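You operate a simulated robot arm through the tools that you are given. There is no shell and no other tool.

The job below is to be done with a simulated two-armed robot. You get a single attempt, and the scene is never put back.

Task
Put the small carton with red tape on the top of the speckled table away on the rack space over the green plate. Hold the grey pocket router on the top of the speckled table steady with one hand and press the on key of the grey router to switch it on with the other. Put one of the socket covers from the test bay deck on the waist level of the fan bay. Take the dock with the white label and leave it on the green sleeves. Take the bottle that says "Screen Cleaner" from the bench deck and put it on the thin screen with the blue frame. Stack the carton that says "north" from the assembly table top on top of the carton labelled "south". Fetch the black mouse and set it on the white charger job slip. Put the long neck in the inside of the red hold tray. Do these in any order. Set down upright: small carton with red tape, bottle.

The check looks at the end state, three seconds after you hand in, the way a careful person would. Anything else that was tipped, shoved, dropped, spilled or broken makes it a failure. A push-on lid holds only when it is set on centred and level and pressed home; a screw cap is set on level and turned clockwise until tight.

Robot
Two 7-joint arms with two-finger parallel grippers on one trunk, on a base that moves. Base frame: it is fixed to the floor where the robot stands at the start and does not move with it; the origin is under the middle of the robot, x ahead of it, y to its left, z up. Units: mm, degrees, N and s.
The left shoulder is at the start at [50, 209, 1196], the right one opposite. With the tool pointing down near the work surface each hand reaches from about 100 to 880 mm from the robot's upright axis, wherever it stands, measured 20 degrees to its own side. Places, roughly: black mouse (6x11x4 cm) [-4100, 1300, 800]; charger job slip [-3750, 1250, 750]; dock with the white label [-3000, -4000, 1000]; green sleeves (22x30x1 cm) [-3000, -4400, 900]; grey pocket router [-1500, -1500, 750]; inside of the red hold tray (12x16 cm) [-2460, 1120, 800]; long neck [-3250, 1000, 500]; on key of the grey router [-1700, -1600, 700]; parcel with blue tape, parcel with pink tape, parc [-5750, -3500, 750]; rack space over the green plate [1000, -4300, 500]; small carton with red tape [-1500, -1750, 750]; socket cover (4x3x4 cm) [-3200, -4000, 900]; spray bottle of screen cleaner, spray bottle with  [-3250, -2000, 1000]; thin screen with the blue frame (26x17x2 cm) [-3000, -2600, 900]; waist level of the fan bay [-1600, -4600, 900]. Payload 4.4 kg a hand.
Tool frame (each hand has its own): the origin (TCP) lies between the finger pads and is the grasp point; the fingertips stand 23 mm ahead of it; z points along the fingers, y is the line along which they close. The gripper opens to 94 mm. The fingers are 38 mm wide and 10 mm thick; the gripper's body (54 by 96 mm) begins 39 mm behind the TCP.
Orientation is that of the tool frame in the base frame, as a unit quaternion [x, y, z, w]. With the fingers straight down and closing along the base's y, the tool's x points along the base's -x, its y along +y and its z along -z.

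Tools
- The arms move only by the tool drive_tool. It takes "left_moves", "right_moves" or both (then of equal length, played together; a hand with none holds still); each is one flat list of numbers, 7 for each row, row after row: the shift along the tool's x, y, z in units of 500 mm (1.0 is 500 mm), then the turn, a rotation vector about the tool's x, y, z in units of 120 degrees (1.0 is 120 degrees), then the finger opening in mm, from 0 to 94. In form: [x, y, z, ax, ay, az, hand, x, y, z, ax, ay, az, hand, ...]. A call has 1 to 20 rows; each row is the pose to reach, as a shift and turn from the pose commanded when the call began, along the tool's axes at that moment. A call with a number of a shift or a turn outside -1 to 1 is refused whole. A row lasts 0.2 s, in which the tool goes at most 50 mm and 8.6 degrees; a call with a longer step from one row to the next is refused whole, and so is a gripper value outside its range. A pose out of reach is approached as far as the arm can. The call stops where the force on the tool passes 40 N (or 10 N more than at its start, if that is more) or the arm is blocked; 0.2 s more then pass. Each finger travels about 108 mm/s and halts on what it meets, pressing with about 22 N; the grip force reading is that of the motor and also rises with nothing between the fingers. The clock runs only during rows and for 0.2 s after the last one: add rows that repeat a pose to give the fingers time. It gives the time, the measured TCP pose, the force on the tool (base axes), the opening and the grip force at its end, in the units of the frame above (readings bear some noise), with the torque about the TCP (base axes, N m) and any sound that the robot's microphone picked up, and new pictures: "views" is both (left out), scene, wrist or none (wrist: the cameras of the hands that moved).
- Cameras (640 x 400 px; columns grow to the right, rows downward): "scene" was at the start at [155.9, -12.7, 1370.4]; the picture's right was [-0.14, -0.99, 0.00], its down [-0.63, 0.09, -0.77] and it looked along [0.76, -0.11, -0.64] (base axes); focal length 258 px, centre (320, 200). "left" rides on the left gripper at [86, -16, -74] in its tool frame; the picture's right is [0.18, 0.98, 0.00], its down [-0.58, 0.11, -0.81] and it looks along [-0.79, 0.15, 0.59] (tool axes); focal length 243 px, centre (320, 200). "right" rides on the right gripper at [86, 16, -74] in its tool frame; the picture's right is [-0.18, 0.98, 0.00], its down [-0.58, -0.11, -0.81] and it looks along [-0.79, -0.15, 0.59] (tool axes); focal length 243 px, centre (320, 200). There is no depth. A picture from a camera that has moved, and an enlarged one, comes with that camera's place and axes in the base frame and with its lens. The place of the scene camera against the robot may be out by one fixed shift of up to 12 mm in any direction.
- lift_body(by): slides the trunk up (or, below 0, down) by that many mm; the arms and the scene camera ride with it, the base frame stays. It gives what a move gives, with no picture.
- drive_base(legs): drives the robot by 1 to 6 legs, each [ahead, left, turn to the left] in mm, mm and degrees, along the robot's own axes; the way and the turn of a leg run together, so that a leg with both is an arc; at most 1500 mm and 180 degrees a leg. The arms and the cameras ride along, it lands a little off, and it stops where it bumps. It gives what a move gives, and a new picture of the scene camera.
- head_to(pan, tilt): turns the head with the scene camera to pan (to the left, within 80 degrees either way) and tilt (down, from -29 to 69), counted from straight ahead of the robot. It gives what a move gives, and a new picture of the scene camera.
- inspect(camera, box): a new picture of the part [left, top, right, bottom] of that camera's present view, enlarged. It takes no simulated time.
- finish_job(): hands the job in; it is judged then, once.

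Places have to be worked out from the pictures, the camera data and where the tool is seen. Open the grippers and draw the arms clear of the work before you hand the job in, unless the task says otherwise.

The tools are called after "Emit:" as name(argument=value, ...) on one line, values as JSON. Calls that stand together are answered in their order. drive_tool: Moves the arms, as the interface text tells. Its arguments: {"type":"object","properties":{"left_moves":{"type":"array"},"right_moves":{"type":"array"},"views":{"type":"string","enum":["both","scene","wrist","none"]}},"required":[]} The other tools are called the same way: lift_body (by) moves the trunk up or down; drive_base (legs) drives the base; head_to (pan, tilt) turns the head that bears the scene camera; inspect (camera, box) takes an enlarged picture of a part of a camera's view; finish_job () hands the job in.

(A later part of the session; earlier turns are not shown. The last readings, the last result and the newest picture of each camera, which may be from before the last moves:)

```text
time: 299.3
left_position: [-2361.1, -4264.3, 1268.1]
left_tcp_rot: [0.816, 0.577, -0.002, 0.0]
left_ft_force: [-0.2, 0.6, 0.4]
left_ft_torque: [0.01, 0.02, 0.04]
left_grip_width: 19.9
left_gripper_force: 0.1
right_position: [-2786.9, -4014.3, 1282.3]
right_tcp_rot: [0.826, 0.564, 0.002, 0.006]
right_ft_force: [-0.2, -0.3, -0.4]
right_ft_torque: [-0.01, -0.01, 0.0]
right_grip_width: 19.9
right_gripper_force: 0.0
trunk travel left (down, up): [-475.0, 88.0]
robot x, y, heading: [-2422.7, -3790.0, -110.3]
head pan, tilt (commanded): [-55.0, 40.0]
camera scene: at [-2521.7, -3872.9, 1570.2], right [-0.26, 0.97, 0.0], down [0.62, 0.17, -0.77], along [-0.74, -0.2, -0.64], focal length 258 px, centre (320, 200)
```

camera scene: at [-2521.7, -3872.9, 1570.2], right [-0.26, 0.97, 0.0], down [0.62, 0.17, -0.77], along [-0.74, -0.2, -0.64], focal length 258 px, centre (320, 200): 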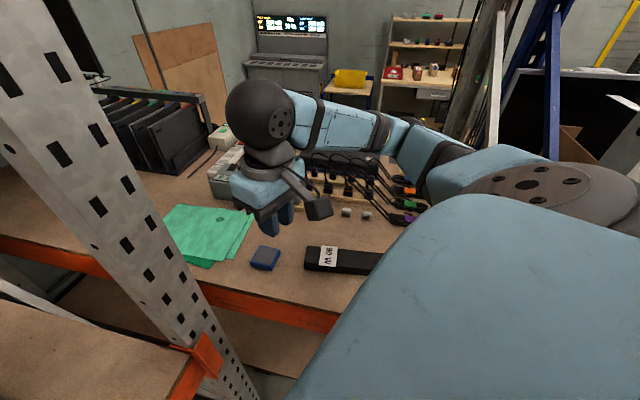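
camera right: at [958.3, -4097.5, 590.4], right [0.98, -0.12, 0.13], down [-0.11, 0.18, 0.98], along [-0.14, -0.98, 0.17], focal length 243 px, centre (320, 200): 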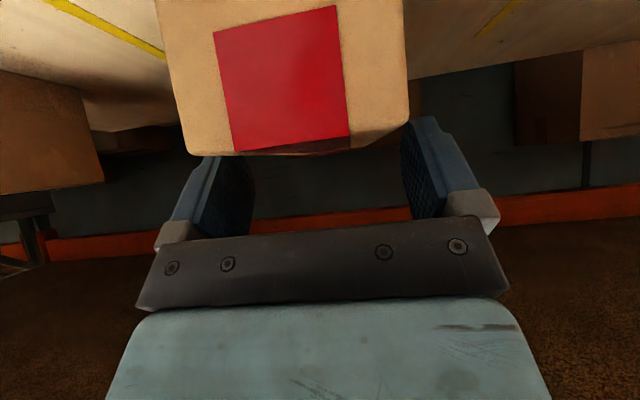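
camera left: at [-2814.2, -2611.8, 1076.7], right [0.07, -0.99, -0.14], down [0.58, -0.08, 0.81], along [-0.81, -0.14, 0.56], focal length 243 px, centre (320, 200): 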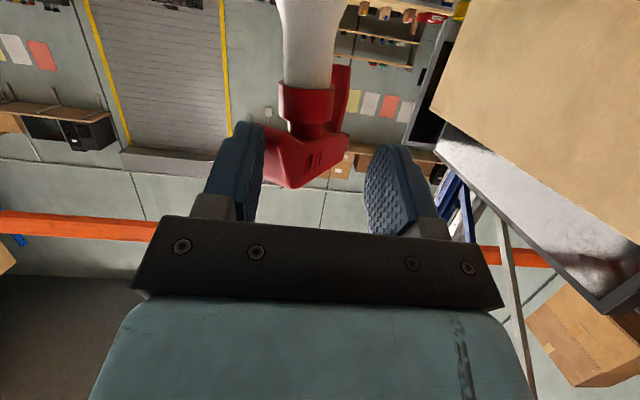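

In position. I move the right hand above the dock's centre, turned to close across its 55 mm width, and check with the wrist camera.

Emit:
drive_tool(right_moves=[0.003, -0.067, 0.058, 0, 0, -0.035, 30, 0.005, -0.133, 0.115, 0, 0, -0.069, 45, 0.008, -0.2, 0.173, 0, 0, -0.104, 60, 0.011, -0.267, 0.231, 0, 0, -0.139, 75, 0.014, -0.334, 0.289, 0, 0, -0.174, 80, 0.016, -0.4, 0.346, 0, 0, -0.208, 80, 0.019, -0.467, 0.404, 0, 0, -0.243, 80, 0.019, -0.467, 0.404, 0, 0, -0.243, 80], views="both")

```text
time: 301.1
left_position: [-2359.1, -4266.0, 1267.7]
left_tcp_rot: [0.817, 0.577, -0.003, 0.0]
left_ft_force: [0.1, -0.4, 0.3]
left_ft_torque: [0.01, 0.02, -0.01]
left_grip_width: 20.1
left_gripper_force: 0.1
right_position: [-2998.9, -3922.5, 1075.0]
right_tcp_rot: [0.657, 0.754, 0.0, 0.005]
right_ft_force: [0.2, -0.7, 0.0]
right_ft_torque: [-0.02, -0.01, -0.02]
right_grip_width: 80.2
right_gripper_force: 0.1
right hand out of reach, approached as far as the arm can: row 1, 2
trunk travel left (down, up): [-475.0, 88.0]
robot x, y, heading: [-2421.0, -3787.9, -110.1]
head pan, tilt (commanded): [-55.0, 40.0]
camera scene: at [-2520.9, -3873.0, 1570.2], right [-0.26, 0.97, 0.0], down [0.62, 0.16, -0.77], along [-0.74, -0.2, -0.64], focal length 258 px, centre (320, 200)
camera right: at [-2996.2, -3835.1, 1149.1], right [1.0, -0.05, 0.01], down [-0.04, -0.59, 0.81], along [-0.03, -0.81, -0.59], focal length 243 px, centre (320, 200)
```

scene: 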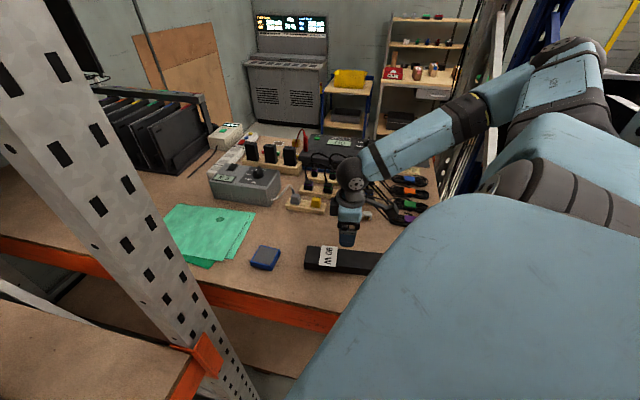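
right: 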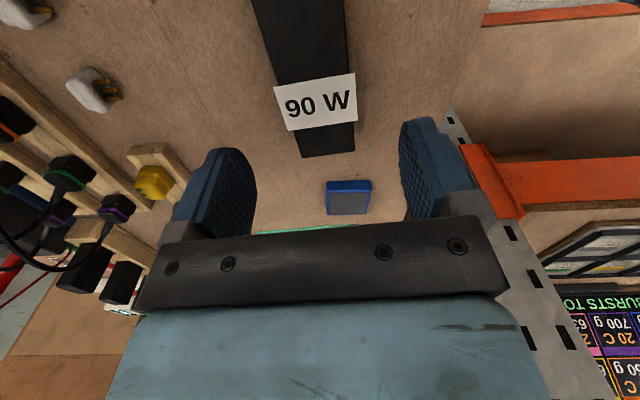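

Well placed. The wrist view puts the dock axis 11 mm further west, width ≈62 mm, top z≈935. I shift and descend to TCP z≈929.

Emit:
drive_tool(right_moves=[0.004, -0.012, 0.06, 0, 0, 0, 84, 0.008, -0.022, 0.14, 0, 0, 0, 84, 0.008, -0.022, 0.21, 0, 0, 0, 84, 0.008, -0.022, 0.27, 0, 0, 0, 84], views="wrist")

```text
time: 302.1
left_position: [-2359.4, -4265.6, 1267.6]
left_tcp_rot: [0.817, 0.577, -0.002, 0.0]
left_ft_force: [0.1, 0.5, -0.6]
left_ft_torque: [0.03, 0.01, -0.01]
left_grip_width: 20.0
left_gripper_force: 0.0
right_position: [-3009.9, -3921.8, 940.8]
right_tcp_rot: [0.657, 0.754, 0.001, 0.006]
right_ft_force: [0.0, 0.3, 0.1]
right_ft_torque: [-0.04, -0.03, 0.05]
right_grip_width: 84.0
right_gripper_force: 0.1
trunk travel left (down, up): [-475.0, 88.0]
robot x, y, heading: [-2420.4, -3787.0, -110.6]
head pan, tilt (commanded): [-55.0, 40.0]
camera right: at [-3007.1, -3833.9, 1014.9], right [1.0, -0.05, 0.01], down [-0.04, -0.59, 0.81], along [-0.03, -0.81, -0.59], focal length 243 px, centre (320, 200)
```

right: 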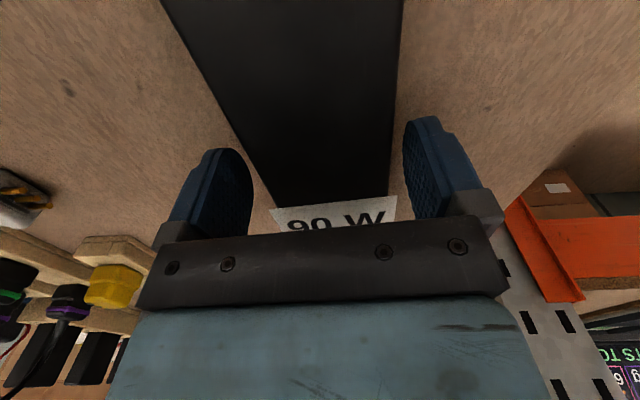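

Emit:
drive_tool(right_moves=[0, 0.002, 0.023, 0, 0, 0, 84, 0, 0.002, 0.023, 0, 0, 0, 70, 0, 0.002, 0.023, 0, 0, 0, 55, 0, 0.002, 0.023, 0, 0, 0, 45, 0, 0.002, 0.023, 0, 0, 0, 45], views="wrist")

```text
time: 303.3
left_position: [-2361.2, -4264.8, 1268.0]
left_tcp_rot: [0.816, 0.578, -0.003, -0.001]
left_ft_force: [0.1, -0.3, -0.4]
left_ft_torque: [-0.03, 0.01, 0.0]
left_grip_width: 19.9
left_gripper_force: 0.0
right_position: [-3007.4, -3920.9, 929.9]
right_tcp_rot: [0.657, 0.753, 0.002, 0.006]
right_ft_force: [-1.7, 0.8, 0.0]
right_ft_torque: [0.01, 0.14, -0.08]
right_grip_width: 65.8
right_gripper_force: 22.2
trunk travel left (down, up): [-475.0, 88.0]
robot x, y, heading: [-2421.1, -3787.3, -110.2]
head pan, tilt (commanded): [-55.0, 40.0]
camera right: at [-3004.9, -3832.8, 1004.6], right [1.0, -0.05, 0.01], down [-0.04, -0.59, 0.81], along [-0.03, -0.81, -0.59], focal length 243 px, centre (320, 200)
```

right: 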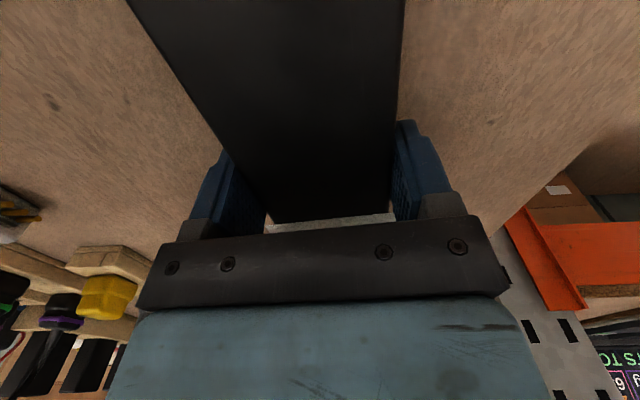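

The dock is held (65.8 mm). I lift it 80 mm and check weight.

Emit:
drive_tool(right_moves=[0, 0, -0.05, 0, 0, 0, 45, 0, 0, -0.11, 0, 0, 0, 45, 0, 0, -0.17, 0, 0, 0, 45], views="both")

```text
time: 304.1
left_position: [-2360.1, -4266.0, 1267.3]
left_tcp_rot: [0.817, 0.577, -0.003, 0.001]
left_ft_force: [-0.4, -0.6, 0.0]
left_ft_torque: [0.02, -0.01, 0.01]
left_grip_width: 19.8
left_gripper_force: 0.0
right_position: [-3008.0, -3920.1, 1014.3]
right_tcp_rot: [0.658, 0.753, 0.001, 0.007]
right_ft_force: [0.6, -0.2, -5.2]
right_ft_torque: [0.01, 0.0, 0.01]
right_grip_width: 66.0
right_gripper_force: 22.2
trunk travel left (down, up): [-475.0, 88.0]
robot x, y, heading: [-2419.5, -3788.0, -110.2]
head pan, tilt (commanded): [-55.0, 40.0]
camera scene: at [-2521.4, -3872.9, 1570.1], right [-0.26, 0.97, 0.0], down [0.62, 0.16, -0.77], along [-0.74, -0.2, -0.64], focal length 258 px, centre (320, 200)
camera right: at [-3005.5, -3832.6, 1088.6], right [1.0, -0.05, 0.01], down [-0.04, -0.59, 0.81], along [-0.03, -0.81, -0.59], focal length 243 px, centre (320, 200)
```

scene: 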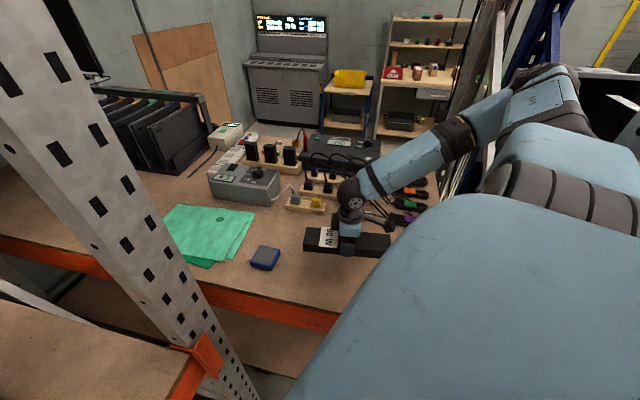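
right: 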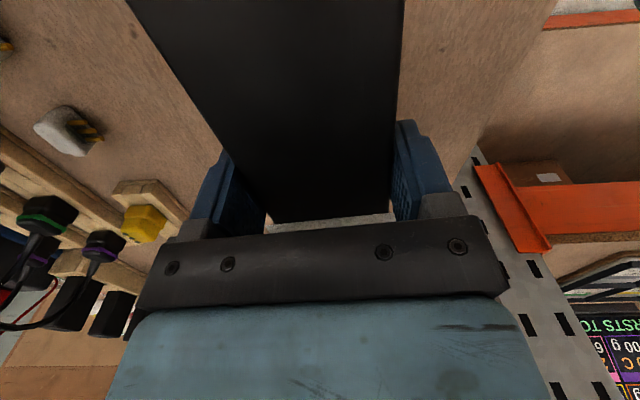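

Balanced (5 N). I carry it south 250 mm at this height.

Emit:
drive_tool(right_moves=[-0.082, -0.012, 0, 0, 0, 0, 45, -0.165, -0.024, 0, 0, 0, 0, 45, -0.247, -0.036, 0, 0, 0, 0, 45, -0.33, -0.048, 0, 0, 0, 0, 45, -0.412, -0.06, 0, 0, 0, 0, 45, -0.495, -0.071, 0, 0, 0, 0, 45], views="both")

```text
time: 305.5
left_position: [-2361.6, -4267.7, 1266.4]
left_tcp_rot: [0.817, 0.577, -0.002, 0.0]
left_ft_force: [-0.1, 0.3, -0.3]
left_ft_torque: [0.02, 0.01, 0.01]
left_grip_width: 19.9
left_gripper_force: 0.1
right_position: [-3009.5, -4167.8, 1015.2]
right_tcp_rot: [0.657, 0.754, 0.001, 0.006]
right_ft_force: [0.9, 0.2, -5.2]
right_ft_torque: [0.02, 0.0, 0.01]
right_grip_width: 65.8
right_gripper_force: 21.7
trunk travel left (down, up): [-475.0, 88.0]
robot x, y, heading: [-2417.8, -3784.7, -110.2]
head pan, tilt (commanded): [-55.0, 40.0]
camera scene: at [-2521.8, -3875.3, 1570.0], right [-0.26, 0.97, 0.0], down [0.62, 0.17, -0.77], along [-0.74, -0.2, -0.64], focal length 258 px, centre (320, 200)
camera right: at [-3006.7, -4081.3, 1090.0], right [1.0, -0.05, 0.01], down [-0.04, -0.59, 0.81], along [-0.03, -0.81, -0.59], focal length 243 px, centre (320, 200)
```

scene: 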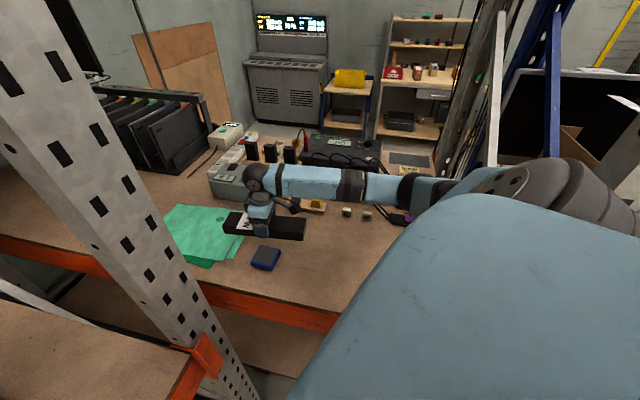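
right: 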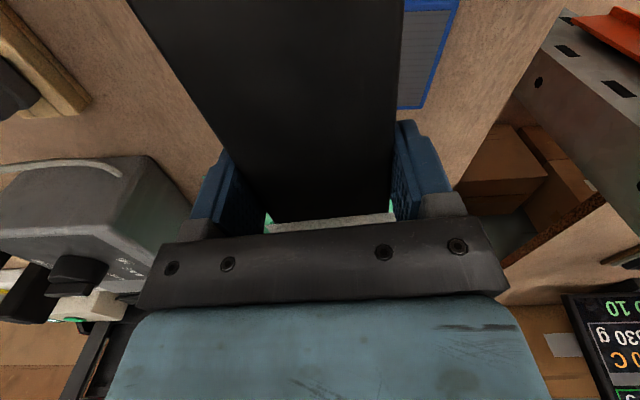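

Emit:
drive_tool(right_moves=[-0.082, -0.012, 0, 0, 0, 0, 45, -0.165, -0.024, 0, 0, 0, 0, 45, -0.247, -0.036, 0, 0, 0, 0, 45, -0.33, -0.048, 0, 0, 0, 0, 45, -0.412, -0.06, 0, 0, 0, 0, 45, -0.495, -0.071, 0, 0, 0, 0, 45], views="both")

```text
time: 306.9
left_position: [-2359.5, -4268.5, 1266.4]
left_tcp_rot: [0.817, 0.577, -0.003, -0.001]
left_ft_force: [-0.2, -0.2, 0.0]
left_ft_torque: [0.04, -0.01, -0.01]
left_grip_width: 20.0
left_gripper_force: 0.0
right_position: [-3006.3, -4420.1, 1015.6]
right_tcp_rot: [0.657, 0.754, 0.003, 0.006]
right_ft_force: [0.5, -0.7, -4.8]
right_ft_torque: [0.02, -0.03, 0.0]
right_grip_width: 65.9
right_gripper_force: 21.9
trunk travel left (down, up): [-475.0, 88.0]
robot x, y, heading: [-2422.4, -3787.0, -110.0]
head pan, tilt (commanded): [-55.0, 40.0]
camera scene: at [-2520.4, -3875.8, 1570.0], right [-0.26, 0.97, 0.0], down [0.62, 0.17, -0.77], along [-0.74, -0.19, -0.64], focal length 258 px, centre (320, 200)
camera right: at [-3004.4, -4332.3, 1090.1], right [1.0, -0.05, 0.01], down [-0.04, -0.59, 0.81], along [-0.03, -0.81, -0.59], focal length 243 px, centre (320, 200)
```

scene: 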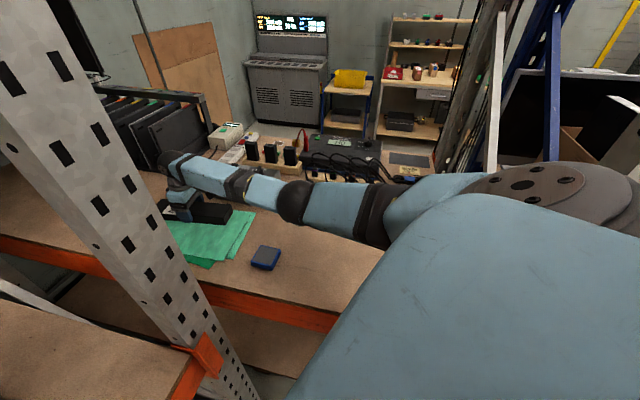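
right: 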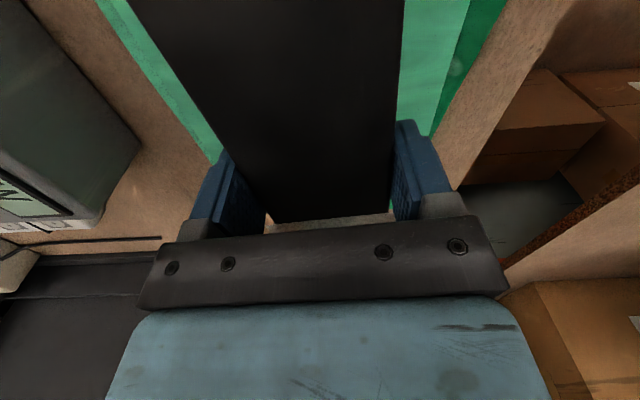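

The dock hovers over the sleeves (x -2895..-3142 there), well centred. I lower it.

Emit:
drive_tool(right_moves=[0, 0, 0.06, 0, 0, 0, 45, 0, 0, 0.12, 0, 0, 0, 45, 0, 0, 0.138, 0, 0, 0, 45, 0, 0, 0.146, 0, 0, 0, 45], views="none")

```text
time: 307.9
left_position: [-2361.7, -4266.6, 1267.6]
left_tcp_rot: [0.817, 0.576, -0.003, 0.0]
left_ft_force: [-0.2, 0.4, 0.3]
left_ft_torque: [0.02, 0.03, 0.01]
left_grip_width: 19.9
left_gripper_force: 0.1
right_position: [-3008.8, -4419.8, 945.0]
right_tcp_rot: [0.657, 0.754, 0.002, 0.007]
right_ft_force: [-0.2, 0.1, -5.3]
right_ft_torque: [0.01, -0.02, 0.01]
right_grip_width: 66.0
right_gripper_force: 22.2
trunk travel left (down, up): [-475.0, 88.0]
robot x, y, heading: [-2418.1, -3783.1, -110.2]
head pan, tilt (commanded): [-55.0, 40.0]
```

Emit:
drive_tool(right_moves=[0, 0, 0.004, 0, 0, 0, 45, 0, 0, 0.008, 0, 0, 0, 45, 0, 0, 0.012, 0, 0, 0, 45, 0, 0, 0.012, 0, 0, 0, 45], views="none")

```text
time: 308.9
left_position: [-2360.0, -4266.0, 1267.5]
left_tcp_rot: [0.817, 0.577, -0.004, 0.001]
left_ft_force: [-0.6, 0.0, -0.1]
left_ft_torque: [0.01, 0.01, -0.01]
left_grip_width: 20.0
left_gripper_force: 0.1
right_position: [-3010.7, -4419.0, 938.1]
right_tcp_rot: [0.658, 0.753, 0.002, 0.006]
right_ft_force: [-0.1, 0.3, -0.8]
right_ft_torque: [0.47, 0.22, 0.06]
right_grip_width: 65.6
right_gripper_force: 22.6
trunk travel left (down, up): [-475.0, 88.0]
robot x, y, heading: [-2421.9, -3789.7, -110.3]
head pan, tilt (commanded): [-55.0, 40.0]
```

Contact with the sleeves (load off). I open and rise straight up.

Emit:
drive_tool(right_moves=[0, 0, 0.002, 0, 0, 0, 60, 0, 0, 0.002, 0, 0, 0, 75, 0, 0, 0.002, 0, 0, 0, 86, 0, 0, 0.002, 0, 0, 0, 86, 0, 0, -0.06, 0, 0, 0, 86, 0, 0, -0.14, 0, 0, 0, 86, 0, 0, -0.22, 0, 0, 0, 86], views="both")

```text
time: 310.5
left_position: [-2360.1, -4265.2, 1269.4]
left_tcp_rot: [0.817, 0.577, -0.003, 0.0]
left_ft_force: [0.5, 0.1, -0.3]
left_ft_torque: [0.01, 0.01, -0.02]
left_grip_width: 20.2
left_gripper_force: 0.1
right_position: [-3012.3, -4417.5, 1053.3]
right_tcp_rot: [0.657, 0.754, 0.002, 0.006]
right_ft_force: [0.3, 0.9, -0.4]
right_ft_torque: [0.03, 0.03, 0.01]
right_grip_width: 86.2
right_gripper_force: 0.1
trunk travel left (down, up): [-475.0, 88.0]
robot x, y, heading: [-2418.5, -3791.2, -110.0]
head pan, tilt (commanded): [-55.0, 40.0]
camera scene: at [-2520.8, -3872.5, 1570.2], right [-0.26, 0.97, 0.0], down [0.62, 0.16, -0.77], along [-0.74, -0.2, -0.64], focal length 258 px, centre (320, 200)
camera right: at [-3008.6, -4329.4, 1127.5], right [1.0, -0.05, 0.01], down [-0.04, -0.59, 0.81], along [-0.03, -0.81, -0.59], focal length 243 px, centre (320, 200)
```

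scene: 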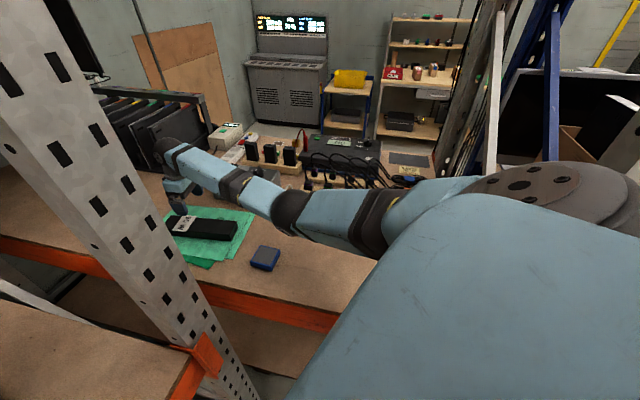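
right: 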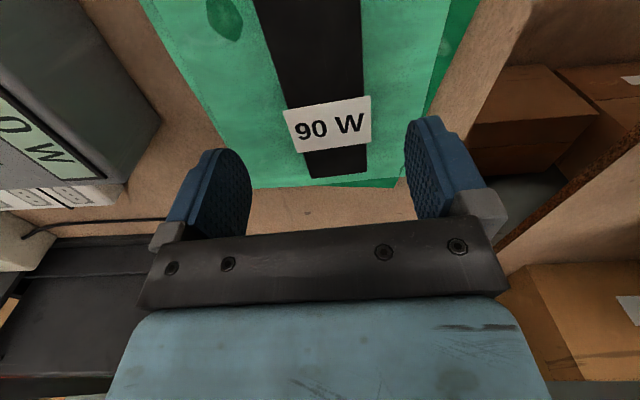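

The "90 W" dock lies on the green sleeves. Now I move the right hand over the first socket cover (≈(-3228,-3956)) and rotate it to close along y.

Emit:
drive_tool(right_moves=[0.081, -0.0251, -0.02, 0, 0, 0.068, 80, 0.162, -0.0502, -0.03, 0, 0, 0.136, 80, 0.243, -0.0753, -0.04, 0, 0, 0.204, 70, 0.324, -0.1, -0.04, 0, 0, 0.272, 70, 0.405, -0.1254, -0.04, 0, 0, 0.34, 70, 0.486, -0.15, -0.04, 0, 0, 0.408, 70, 0.567, -0.1756, -0.04, 0, 0, 0.476, 70, 0.648, -0.2, -0.04, 0, 0, 0.544, 70, 0.729, -0.2258, -0.04, 0, 0, 0.612, 70, 0.81, -0.251, -0.03, 0, 0, 0.68, 70, 0.891, -0.276, -0.02, 0, 0, 0.748, 70, 0.972, -0.301, -0.014, 0, 0, 0.816, 70, 0.972, -0.301, -0.014, 0, 0, 0.816, 70], views="both")

```text
time: 313.3
left_position: [-2360.0, -4266.4, 1266.9]
left_tcp_rot: [0.817, 0.577, -0.003, 0.0]
left_ft_force: [0.0, 0.3, -0.2]
left_ft_torque: [0.04, 0.0, -0.02]
left_grip_width: 19.9
left_gripper_force: 0.1
right_position: [-3225.0, -3959.9, 1052.8]
right_tcp_rot: [1.0, -0.002, 0.005, 0.003]
right_ft_force: [0.2, -0.4, 0.1]
right_ft_torque: [0.01, 0.02, 0.01]
right_grip_width: 70.0
right_gripper_force: 0.1
trunk travel left (down, up): [-475.0, 88.0]
robot x, y, heading: [-2418.8, -3785.7, -110.0]
head pan, tilt (commanded): [-55.0, 40.0]
camera scene: at [-2521.3, -3873.4, 1570.2], right [-0.26, 0.97, 0.0], down [0.62, 0.17, -0.77], along [-0.74, -0.2, -0.64], focal length 258 px, centre (320, 200)
camera right: at [-3140.3, -3975.8, 1128.2], right [-0.19, -0.98, 0.0], down [-0.59, 0.12, 0.8], along [-0.79, 0.15, -0.6], focal length 243 px, centre (320, 200)
```

scene: 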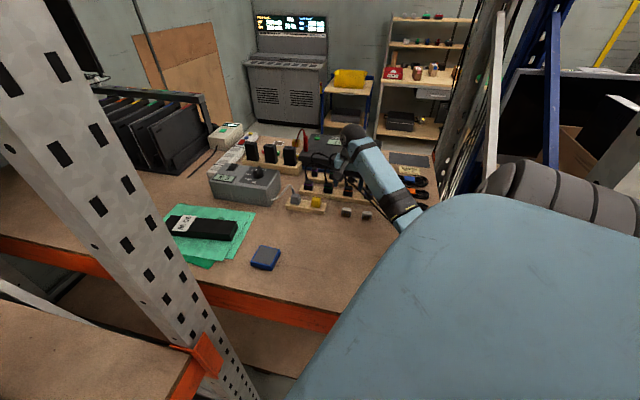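
right: 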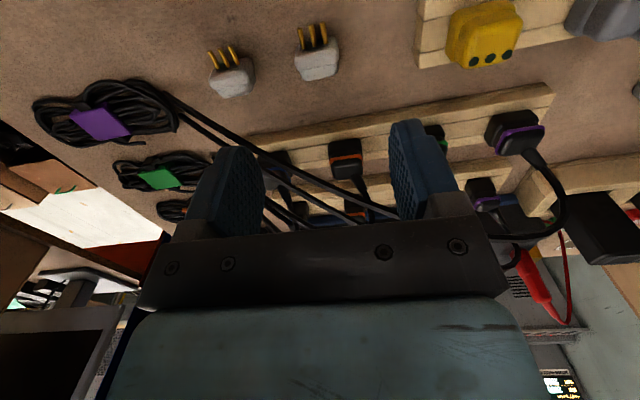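

Cover 1 is right under the gripper (≈(-3228,-3958)). I descend to TCP z≈931 with 70 mm opening.

Emit:
drive_tool(right_moves=[-0.006, -0.003, 0.08, 0, 0, 0, 70, -0.006, -0.003, 0.16, 0, 0, 0, 70, -0.006, -0.003, 0.215, 0, 0, 0, 70, -0.006, -0.003, 0.24, 0, 0, 0, 70], views="wrist")

```text
time: 314.3
left_position: [-2359.4, -4265.2, 1267.9]
left_tcp_rot: [0.817, 0.577, -0.003, 0.001]
left_ft_force: [1.1, -0.1, 0.9]
left_ft_torque: [-0.02, -0.02, 0.02]
left_grip_width: 20.2
left_gripper_force: 0.1
right_position: [-3227.7, -3957.9, 930.4]
right_tcp_rot: [1.0, -0.002, 0.005, 0.003]
right_ft_force: [-0.8, 0.5, 0.4]
right_ft_torque: [-0.02, 0.02, -0.02]
right_grip_width: 69.8
right_gripper_force: 0.0
trunk travel left (down, up): [-475.0, 88.0]
robot x, y, heading: [-2421.5, -3784.5, -110.4]
head pan, tilt (commanded): [-55.0, 40.0]
camera right: at [-3142.0, -3974.1, 1005.8], right [-0.19, -0.98, 0.0], down [-0.59, 0.11, 0.8], along [-0.79, 0.15, -0.6], focal length 243 px, centre (320, 200)
```

right: 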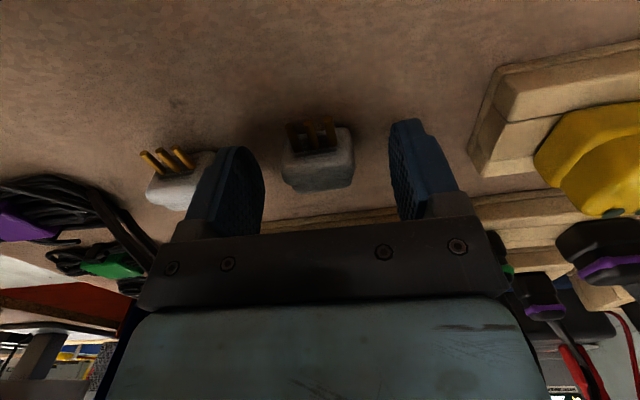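

Emit:
drive_tool(right_moves=[0, 0, 0, 0, 0, 0, 55, 0, 0, 0, 0, 0, 0, 40, 0, 0, 0, 0, 0, 0, 25, 0, 0, 0, 0, 0, 0, 20, 0, 0, 0, 0, 0, 0, 20], views="wrist")

```text
time: 315.5
left_position: [-2359.2, -4265.8, 1266.8]
left_tcp_rot: [0.817, 0.577, -0.003, 0.0]
left_ft_force: [0.0, 0.8, 0.9]
left_ft_torque: [0.03, 0.04, 0.0]
left_grip_width: 19.8
left_gripper_force: 0.0
right_position: [-3226.3, -3957.5, 931.3]
right_tcp_rot: [1.0, -0.001, 0.005, 0.003]
right_ft_force: [0.4, 0.9, -0.4]
right_ft_torque: [-0.01, 0.01, 0.04]
right_grip_width: 34.9
right_gripper_force: 22.2
trunk travel left (down, up): [-475.0, 88.0]
robot x, y, heading: [-2419.9, -3788.9, -110.0]
head pan, tilt (commanded): [-55.0, 40.0]
camera right: at [-3141.8, -3974.2, 1006.1], right [-0.19, -0.98, 0.0], down [-0.59, 0.11, 0.8], along [-0.79, 0.15, -0.6], focal length 243 px, centre (320, 200)
```

right: 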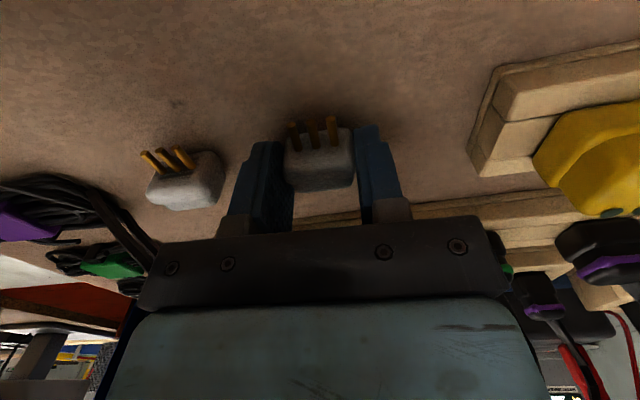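

The cover is gripped (35 mm). I lift it and bring the hand back out toward the robot, turning it to its relaxed yaw.

Emit:
drive_tool(right_moves=[0, 0, -0.08, 0, 0, 0, 20, 0, 0, -0.16, 0, 0, 0, 20, 0, 0, -0.25, 0, 0, 0, 20, 0.085, 0.005, -0.29, 0, 0, -0.057, 20, 0.17, 0.011, -0.33, 0, 0, -0.114, 20, 0.256, 0.017, -0.37, 0, 0, -0.172, 20, 0.341, 0.022, -0.41, 0, 0, -0.229, 20, 0.426, 0.028, -0.45, 0, 0, -0.286, 20, 0.511, 0.034, -0.49, 0, 0, -0.343, 20, 0.596, 0.039, -0.53, 0, 0, -0.4, 20, 0.682, 0.045, -0.57, 0, 0, -0.458, 20, 0.767, 0.05, -0.61, 0, 0, -0.515, 20, 0.84, 0.056, -0.64, 0, 0, -0.572, 20], views="both")

```text
time: 318.3
left_position: [-2360.4, -4267.7, 1268.0]
left_tcp_rot: [0.817, 0.577, -0.003, 0.0]
left_ft_force: [0.0, -0.1, -1.2]
left_ft_torque: [0.01, -0.02, 0.02]
left_grip_width: 20.0
left_gripper_force: 0.0
right_position: [-2819.9, -4005.7, 1258.4]
right_tcp_rot: [0.826, 0.564, 0.004, 0.003]
right_ft_force: [0.1, -0.3, -0.3]
right_ft_torque: [0.01, 0.01, 0.02]
right_grip_width: 35.0
right_gripper_force: 21.7
right hand out of reach, approached as far as the arm can: row 12, 13
trunk travel left (down, up): [-475.0, 88.0]
robot x, y, heading: [-2420.9, -3785.8, -110.4]
head pan, tilt (commanded): [-55.0, 40.0]
camera scene: at [-2520.4, -3874.8, 1570.1], right [-0.26, 0.97, 0.0], down [0.62, 0.17, -0.77], along [-0.74, -0.2, -0.64], focal length 258 px, centre (320, 200)
camera right: at [-2775.1, -3930.7, 1333.6], right [0.85, -0.53, 0.01], down [-0.32, -0.5, 0.8], along [-0.42, -0.68, -0.59], focal length 243 px, centre (320, 200)
```

scene: 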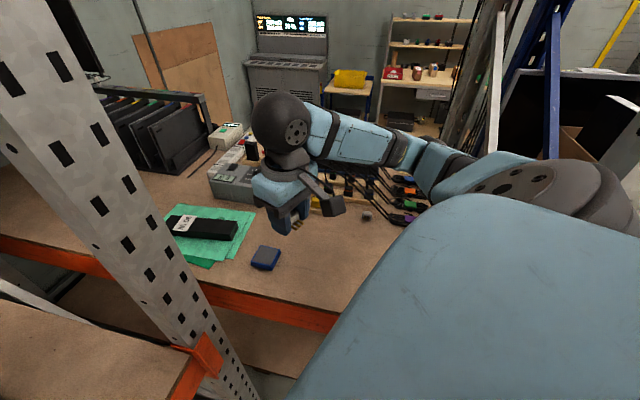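
right: 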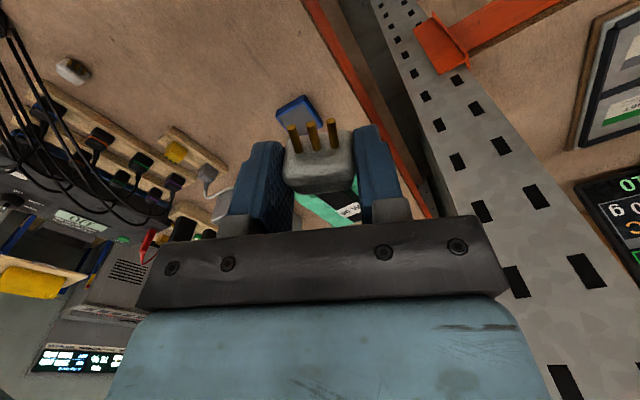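

I slide the base back out east, turn to face the fan bay (heading -90) and move to x≈-1420.

Emit:
drive_base(legs=[[-180, 386, 0], [0, 0, 20.4], [0, 580, 0]])

Emit:
head_to(pan=0, tilt=38)

```text
time: 328.6
left_position: [-1172.5, -4155.4, 1268.1]
left_tcp_rot: [0.696, 0.718, -0.003, 0.0]
left_ft_force: [-0.7, 0.4, -0.3]
left_ft_torque: [0.0, 0.01, 0.0]
left_grip_width: 20.1
left_gripper_force: 0.1
right_position: [-1697.9, -4078.9, 1258.6]
right_tcp_rot: [0.708, 0.706, 0.004, 0.004]
right_ft_force: [-0.1, -0.1, -0.4]
right_ft_torque: [-0.02, 0.02, 0.03]
right_grip_width: 34.9
right_gripper_force: 21.9
trunk travel left (down, up): [-475.0, 88.0]
robot x, y, heading: [-1400.6, -3730.7, -88.5]
head pan, tilt (commanded): [-55.0, 40.0]
camera scene: at [-1464.9, -3850.1, 1570.2], right [-0.59, 0.81, 0.0], down [0.52, 0.38, -0.77], along [-0.62, -0.45, -0.64], focal length 258 px, centre (320, 200)
```

scene: 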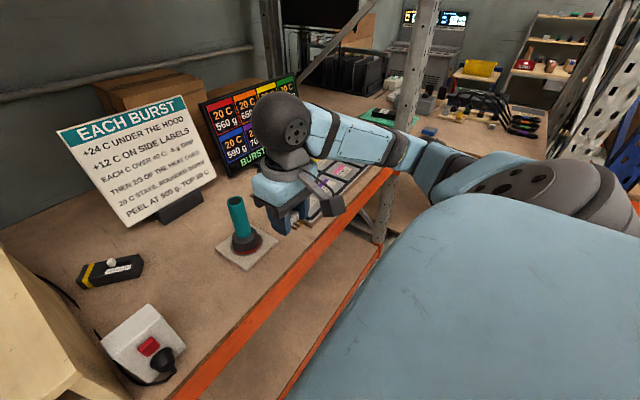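

```text
time: 329.9
left_position: [-1171.4, -4156.0, 1266.3]
left_tcp_rot: [0.696, 0.718, -0.003, 0.0]
left_ft_force: [1.3, 1.0, 0.6]
left_ft_torque: [-0.01, -0.01, 0.0]
left_grip_width: 19.7
left_gripper_force: 0.0
right_position: [-1697.1, -4080.0, 1258.1]
right_tcp_rot: [0.708, 0.706, 0.005, 0.005]
right_ft_force: [0.8, 0.3, 0.0]
right_ft_torque: [0.02, -0.01, -0.01]
right_grip_width: 34.9
right_gripper_force: 21.9
trunk travel left (down, up): [-475.0, 88.0]
robot x, y, heading: [-1403.2, -3732.6, -88.6]
head pan, tilt (commanded): [0.0, 38.0]
camera scene: at [-1394.4, -3886.1, 1573.2], right [-1.0, -0.02, 0.0], down [-0.01, 0.62, -0.79], along [0.02, -0.79, -0.62], focal length 258 px, centre (320, 200)
```

scene: 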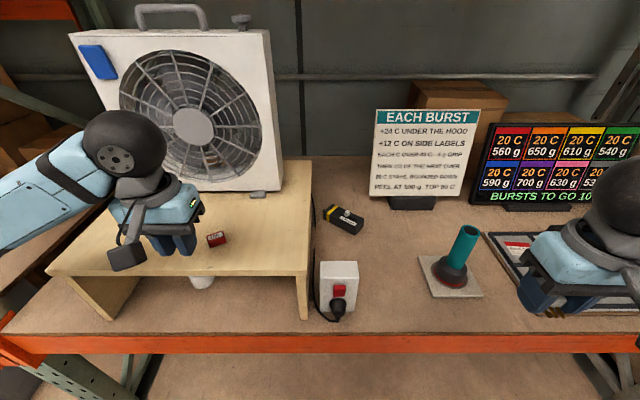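

The shelf has a free spot between the switch box and the teal-handled tool, centre ≈(-1600,-4370). I bring the right hand above it.

Emit:
drive_tool(right_moves=[-0.0725, 0.0244, 0.052, 0, 0, 0, 20, -0.145, 0.0488, 0.104, 0, 0, 0, 20, -0.2175, 0.073, 0.156, 0, 0, 0, 20, -0.29, 0.0975, 0.208, 0, 0, 0, 20, -0.3625, 0.122, 0.26, 0, 0, 0, 20, -0.435, 0.146, 0.312, 0, 0, 0, 20, -0.5075, 0.171, 0.364, 0, 0, 0, 20, -0.58, 0.195, 0.416, 0, 0, 0, 20], views="both")

```text
time: 331.7
left_position: [-1170.5, -4156.5, 1268.1]
left_tcp_rot: [0.696, 0.718, -0.002, -0.001]
left_ft_force: [0.7, 0.2, -0.3]
left_ft_torque: [0.05, 0.0, 0.02]
left_grip_width: 20.2
left_gripper_force: 0.1
right_position: [-1598.1, -4370.7, 1047.3]
right_tcp_rot: [0.708, 0.706, 0.005, 0.003]
right_ft_force: [0.6, -0.4, -0.7]
right_ft_torque: [0.01, -0.01, -0.02]
right_grip_width: 35.2
right_gripper_force: 21.9
trunk travel left (down, up): [-475.0, 88.0]
robot x, y, heading: [-1401.0, -3730.4, -88.7]
head pan, tilt (commanded): [0.0, 38.0]
camera scene: at [-1393.6, -3887.5, 1573.0], right [-1.0, -0.02, 0.0], down [-0.01, 0.62, -0.79], along [0.02, -0.79, -0.62], focal length 258 px, centre (320, 200)
camera right: at [-1582.7, -4284.7, 1122.7], right [0.98, -0.19, 0.01], down [-0.12, -0.58, 0.8], along [-0.14, -0.79, -0.59], focal length 243 px, centre (320, 200)
```

scene: 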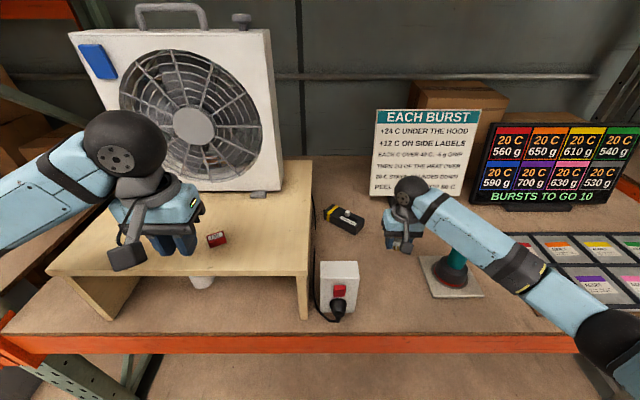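
right: 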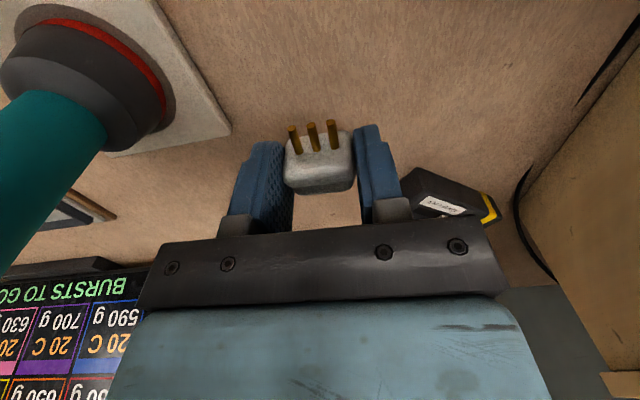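

Clear all round. I lower the cover to the deck.

Emit:
drive_tool(right_moves=[0, 0, 0.08, 0, 0, 0, 20, 0, 0, 0.16, 0, 0, 0, 20, 0, 0, 0.205, 0, 0, 0, 20, 0, 0, 0.216, 0, 0, 0, 20], views="wrist")

```text
time: 332.7
left_position: [-1171.4, -4154.3, 1269.0]
left_tcp_rot: [0.696, 0.718, -0.003, 0.001]
left_ft_force: [0.4, 0.0, 0.0]
left_ft_torque: [0.01, -0.03, -0.01]
left_grip_width: 20.1
left_gripper_force: 0.0
right_position: [-1594.9, -4369.5, 946.9]
right_tcp_rot: [0.708, 0.707, 0.003, 0.006]
right_ft_force: [-2.0, -1.6, 15.5]
right_ft_torque: [0.0, 0.17, 0.02]
right_grip_width: 35.3
right_gripper_force: 22.0
trunk travel left (down, up): [-475.0, 88.0]
robot x, y, heading: [-1402.7, -3732.9, -89.0]
head pan, tilt (commanded): [0.0, 38.0]
camera right: at [-1580.1, -4283.6, 1022.2], right [0.98, -0.19, 0.01], down [-0.12, -0.58, 0.81], along [-0.14, -0.8, -0.59], focal length 243 px, centre (320, 200)
```

right: 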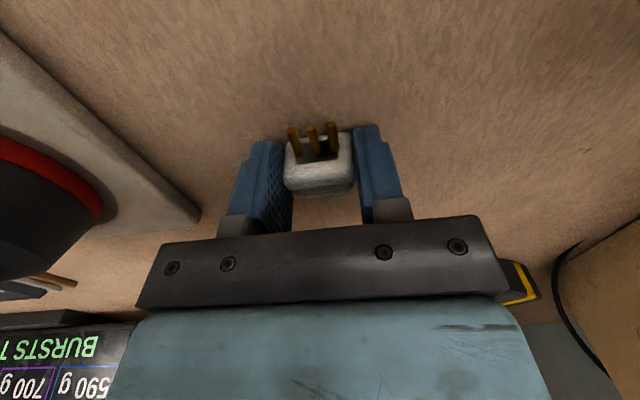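

Touched down (15 N). I ease up 6 mm of command, open, and rise.

Emit:
drive_tool(right_moves=[0, 0, -0.012, 0, 0, 0, 20, 0, 0, -0.012, 0, 0, 0, 20, 0, 0, -0.012, 0, 0, 0, 50, 0, 0, -0.012, 0, 0, 0, 70, 0, 0, -0.012, 0, 0, 0, 70, 0, 0, -0.08, 0, 0, 0, 70, 0, 0, -0.16, 0, 0, 0, 70, 0, 0, -0.24, 0, 0, 0, 70], views="both")

```text
time: 334.5
left_position: [-1172.2, -4155.1, 1268.1]
left_tcp_rot: [0.696, 0.718, -0.003, 0.0]
left_ft_force: [0.6, -0.8, -0.8]
left_ft_torque: [-0.04, -0.01, 0.03]
left_grip_width: 19.8
left_gripper_force: 0.1
right_position: [-1598.1, -4372.2, 1065.6]
right_tcp_rot: [0.708, 0.706, 0.005, 0.004]
right_ft_force: [-0.4, -0.7, 0.6]
right_ft_torque: [-0.02, 0.0, 0.02]
right_grip_width: 69.9
right_gripper_force: 0.1
trunk travel left (down, up): [-475.0, 88.0]
robot x, y, heading: [-1402.5, -3730.6, -89.0]
head pan, tilt (commanded): [0.0, 38.0]
camera scene: at [-1393.8, -3885.9, 1573.1], right [-1.0, -0.02, 0.0], down [-0.01, 0.62, -0.79], along [0.02, -0.79, -0.62], focal length 258 px, centre (320, 200)
camera right: at [-1582.7, -4285.6, 1139.9], right [0.98, -0.19, 0.01], down [-0.12, -0.58, 0.8], along [-0.14, -0.79, -0.59], focal length 243 px, centre (320, 200)
```

scene: 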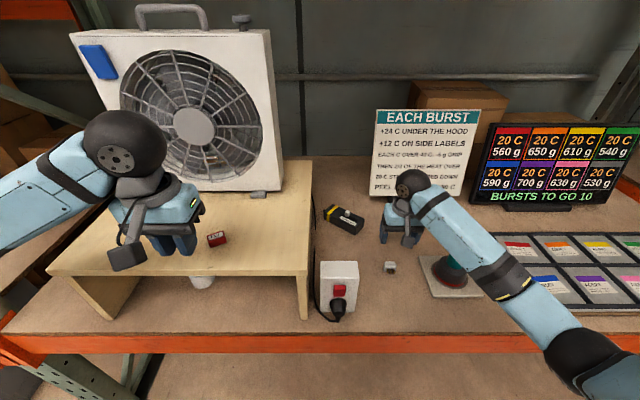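
right: 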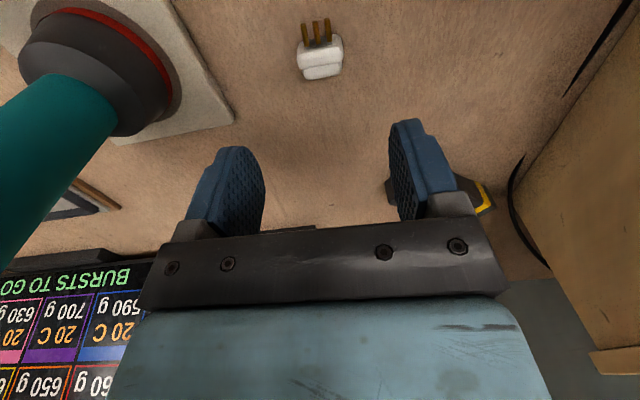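

The socket cover sits on the fan bay shelf. I retract the right hand to tuck.

Emit:
drive_tool(right_moves=[0.059, -0.005, -0.061, 0, 0, 0, 60, 0.118, -0.011, -0.122, 0, 0, 0, 50, 0.177, -0.016, -0.183, 0, 0, 0, 40, 0.237, -0.022, -0.245, 0, 0, 0, 30, 0.296, -0.027, -0.306, 0, 0, 0, 20, 0.355, -0.033, -0.367, 0, 0, 0, 20, 0.414, -0.038, -0.428, 0, 0, 0, 20], views="scene")

```text
time: 336.1
left_position: [-1170.7, -4155.1, 1268.6]
left_tcp_rot: [0.696, 0.718, -0.003, 0.001]
left_ft_force: [-0.5, -0.4, 0.3]
left_ft_torque: [0.02, 0.04, -0.01]
left_grip_width: 20.0
left_gripper_force: 0.1
right_position: [-1619.2, -4164.7, 1275.0]
right_tcp_rot: [0.708, 0.707, 0.005, 0.003]
right_ft_force: [0.7, 0.8, -0.1]
right_ft_torque: [-0.03, 0.0, -0.02]
right_grip_width: 19.9
right_gripper_force: 0.1
trunk travel left (down, up): [-475.0, 88.0]
robot x, y, heading: [-1399.2, -3734.3, -88.9]
head pan, tilt (commanded): [0.0, 38.0]
camera scene: at [-1394.1, -3884.9, 1573.2], right [-1.0, -0.02, 0.0], down [-0.01, 0.61, -0.79], along [0.02, -0.79, -0.61], focal length 258 px, centre (320, 200)
```

scene: 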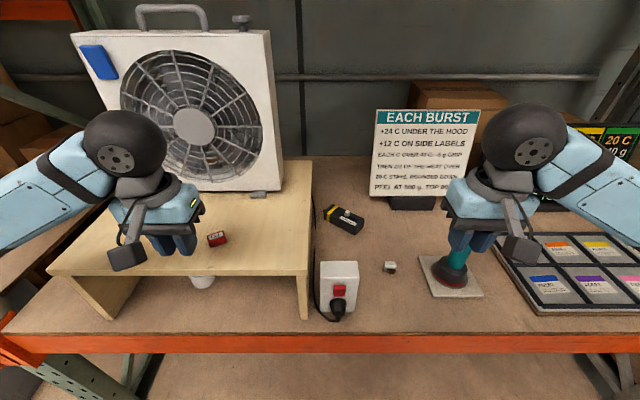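

Five tasks are done. Next I travel to the benches along the north wall: back off, turn to face west, and go north through the west aisle.

Emit:
drive_base(legs=[[-750, 0, 0], [0, 0, -91], [870, 0, 0]])

```text
time: 348.2
left_position: [-2712.4, -3209.4, 1268.5]
left_tcp_rot: [1.0, 0.011, -0.002, -0.002]
left_ft_force: [0.7, -0.1, 0.0]
left_ft_torque: [-0.03, -0.02, -0.03]
left_grip_width: 20.0
left_gripper_force: 0.1
right_position: [-2718.6, -2760.8, 1275.0]
right_tcp_rot: [1.0, -0.005, 0.0, 0.006]
right_ft_force: [0.4, 0.1, -0.7]
right_ft_torque: [-0.03, -0.03, 0.01]
right_grip_width: 19.8
right_gripper_force: 0.1
trunk travel left (down, up): [-475.0, 88.0]
robot x, y, heading: [-2286.7, -2982.7, -179.3]
head pan, tilt (commanded): [0.0, 38.0]
camera scene: at [-2436.0, -2985.5, 1573.2], right [-0.01, 1.0, 0.0], down [0.62, 0.01, -0.79], along [-0.79, -0.01, -0.62], focal length 258 px, centre (320, 200)
```

scene: 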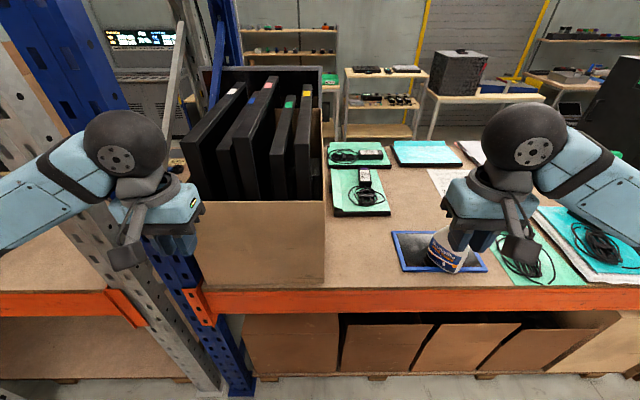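

Emit:
drive_base(legs=[[0, -1450, -0.5], [0, -1250, 0]])

Emit:
head_to(pan=-70, tilt=25)

```text
time: 372.2
left_position: [-2736.2, -463.7, 1266.7]
left_tcp_rot: [1.0, 0.003, -0.002, -0.002]
left_ft_force: [0.3, 0.9, -0.5]
left_ft_torque: [0.0, -0.01, 0.0]
left_grip_width: 20.2
left_gripper_force: 0.1
right_position: [-2737.1, -16.1, 1274.5]
right_tcp_rot: [1.0, -0.013, 0.0, 0.007]
right_ft_force: [0.0, -0.6, -0.3]
right_ft_torque: [-0.02, 0.04, -0.01]
right_grip_width: 20.0
right_gripper_force: 0.2
trunk travel left (down, up): [-475.0, 88.0]
robot x, y, heading: [-2307.5, -244.3, 179.8]
head pan, tilt (commanded): [0.0, 38.0]
camera scene: at [-2456.8, -244.9, 1573.2], right [0.0, 1.0, 0.0], down [0.62, 0.0, -0.79], along [-0.79, 0.0, -0.62], focal length 258 px, centre (320, 200)
```

scene: 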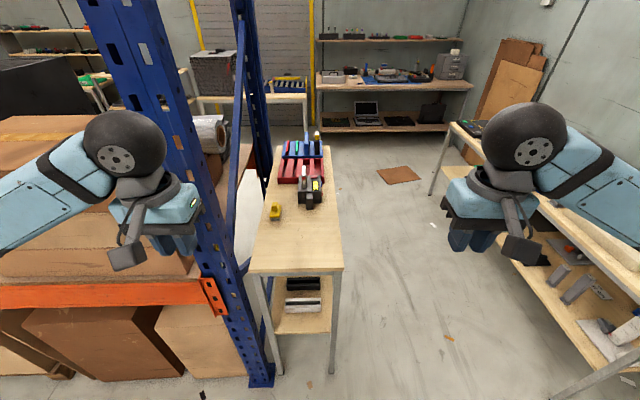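

```text
time: 373.6
left_position: [-2737.7, -463.8, 1268.5]
left_tcp_rot: [1.0, 0.004, -0.002, -0.002]
left_ft_force: [0.4, 0.0, -0.4]
left_ft_torque: [0.0, -0.01, -0.02]
left_grip_width: 19.9
left_gripper_force: 0.1
right_position: [-2735.8, -15.8, 1276.2]
right_tcp_rot: [1.0, -0.013, 0.001, 0.006]
right_ft_force: [-0.7, -0.8, 0.3]
right_ft_torque: [0.02, 0.02, 0.0]
right_grip_width: 20.2
right_gripper_force: 0.0
trunk travel left (down, up): [-475.0, 88.0]
robot x, y, heading: [-2306.8, -245.0, 179.8]
head pan, tilt (commanded): [-70.0, 25.0]
camera scene: at [-2401.8, -158.5, 1593.5], right [0.94, 0.34, 0.0], down [0.14, -0.4, -0.91], along [-0.31, 0.85, -0.42], focal length 258 px, centre (320, 200)
```

scene: 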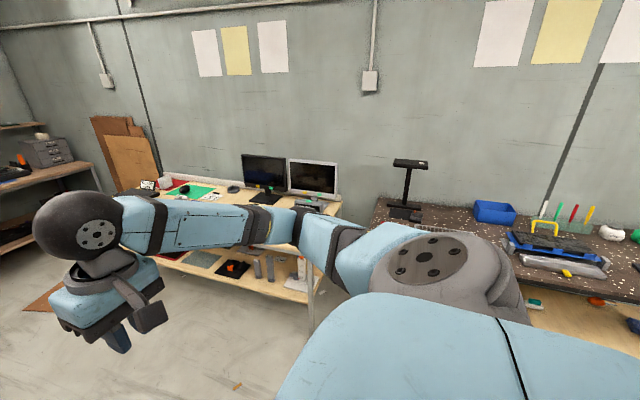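

Emit:
drive_base(legs=[[0, 0, -90]])

Emit:
head_to(pan=15, tilt=25)

Emit:
inspect(camera="scene", box=[100, 100, 420, 300])

```text
time: 376.1
left_position: [-2758.2, -191.7, 1278.1]
left_tcp_rot: [0.959, -0.281, -0.012, 0.006]
left_ft_force: [-0.3, 0.0, 0.1]
left_ft_torque: [-0.06, -0.03, 0.01]
left_grip_width: 20.1
left_gripper_force: 0.0
right_position: [-2499.2, 186.0, 1279.5]
right_tcp_rot: [0.951, -0.308, -0.014, 0.01]
right_ft_force: [-0.5, -0.5, 0.0]
right_ft_torque: [0.0, -0.01, 0.02]
right_grip_width: 20.0
right_gripper_force: 0.2
trunk travel left (down, up): [-475.0, 88.0]
robot x, y, heading: [-2300.9, -243.4, 145.4]
head pan, tilt (commanded): [-70.0, 25.0]
stopped in leg 1: the robot was blocked; the commanded pose is now the measured one
camera scene: at [-2295.2, -117.9, 1594.4], right [0.97, -0.25, -0.02], down [-0.13, -0.41, -0.9], along [0.22, 0.88, -0.43], focal length 258 px, centre (320, 200)
```

scene: 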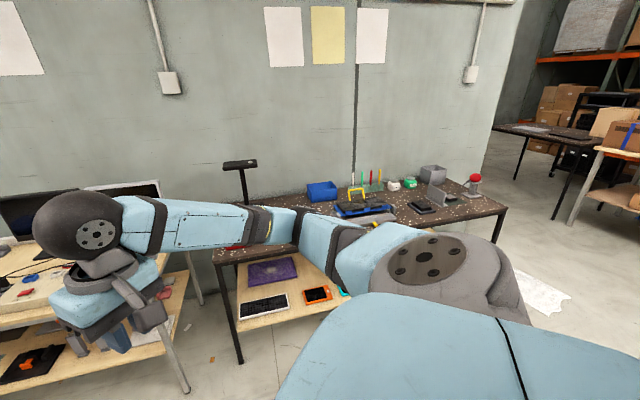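

```text
time: 377.7
left_position: [-2756.3, -191.2, 1278.5]
left_tcp_rot: [0.958, -0.285, -0.015, 0.005]
left_ft_force: [1.0, -0.1, 0.7]
left_ft_torque: [0.01, -0.01, -0.02]
left_grip_width: 20.0
left_gripper_force: 0.0
right_position: [-2497.3, 182.1, 1282.2]
right_tcp_rot: [0.951, -0.309, -0.016, 0.009]
right_ft_force: [1.2, -0.7, -0.1]
right_ft_torque: [-0.02, 0.01, 0.0]
right_grip_width: 20.0
right_gripper_force: 0.0
trunk travel left (down, up): [-475.0, 88.0]
robot x, y, heading: [-2301.2, -246.7, 145.3]
head pan, tilt (commanded): [15.0, 25.0]
camera scene: at [-2402.3, -181.0, 1597.2], right [0.34, 0.94, -0.01], down [0.37, -0.14, -0.92], along [-0.86, 0.31, -0.4], focal length 258 px, centre (320, 200)
```

scene: 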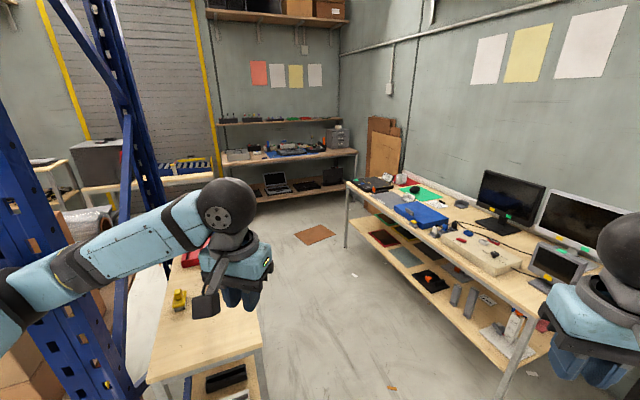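

```text
2.00 times, centred on (260, 200) of scene
camera zoom: at [-2402.3, -181.0, 1597.2], right [0.34, 0.94, -0.01], down [0.37, -0.14, -0.92], along [-0.86, 0.31, -0.4], focal length 516 px, centre (440, 200)
```

zoom: 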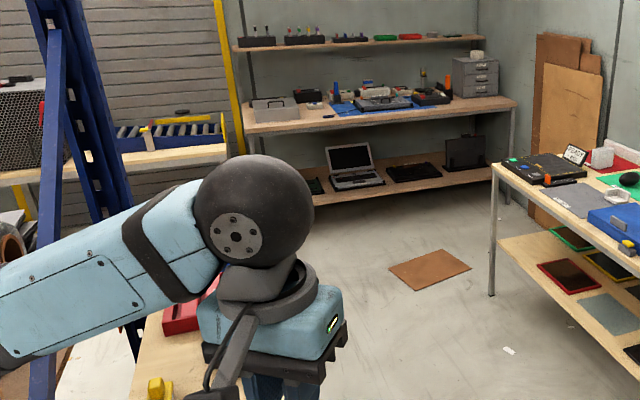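

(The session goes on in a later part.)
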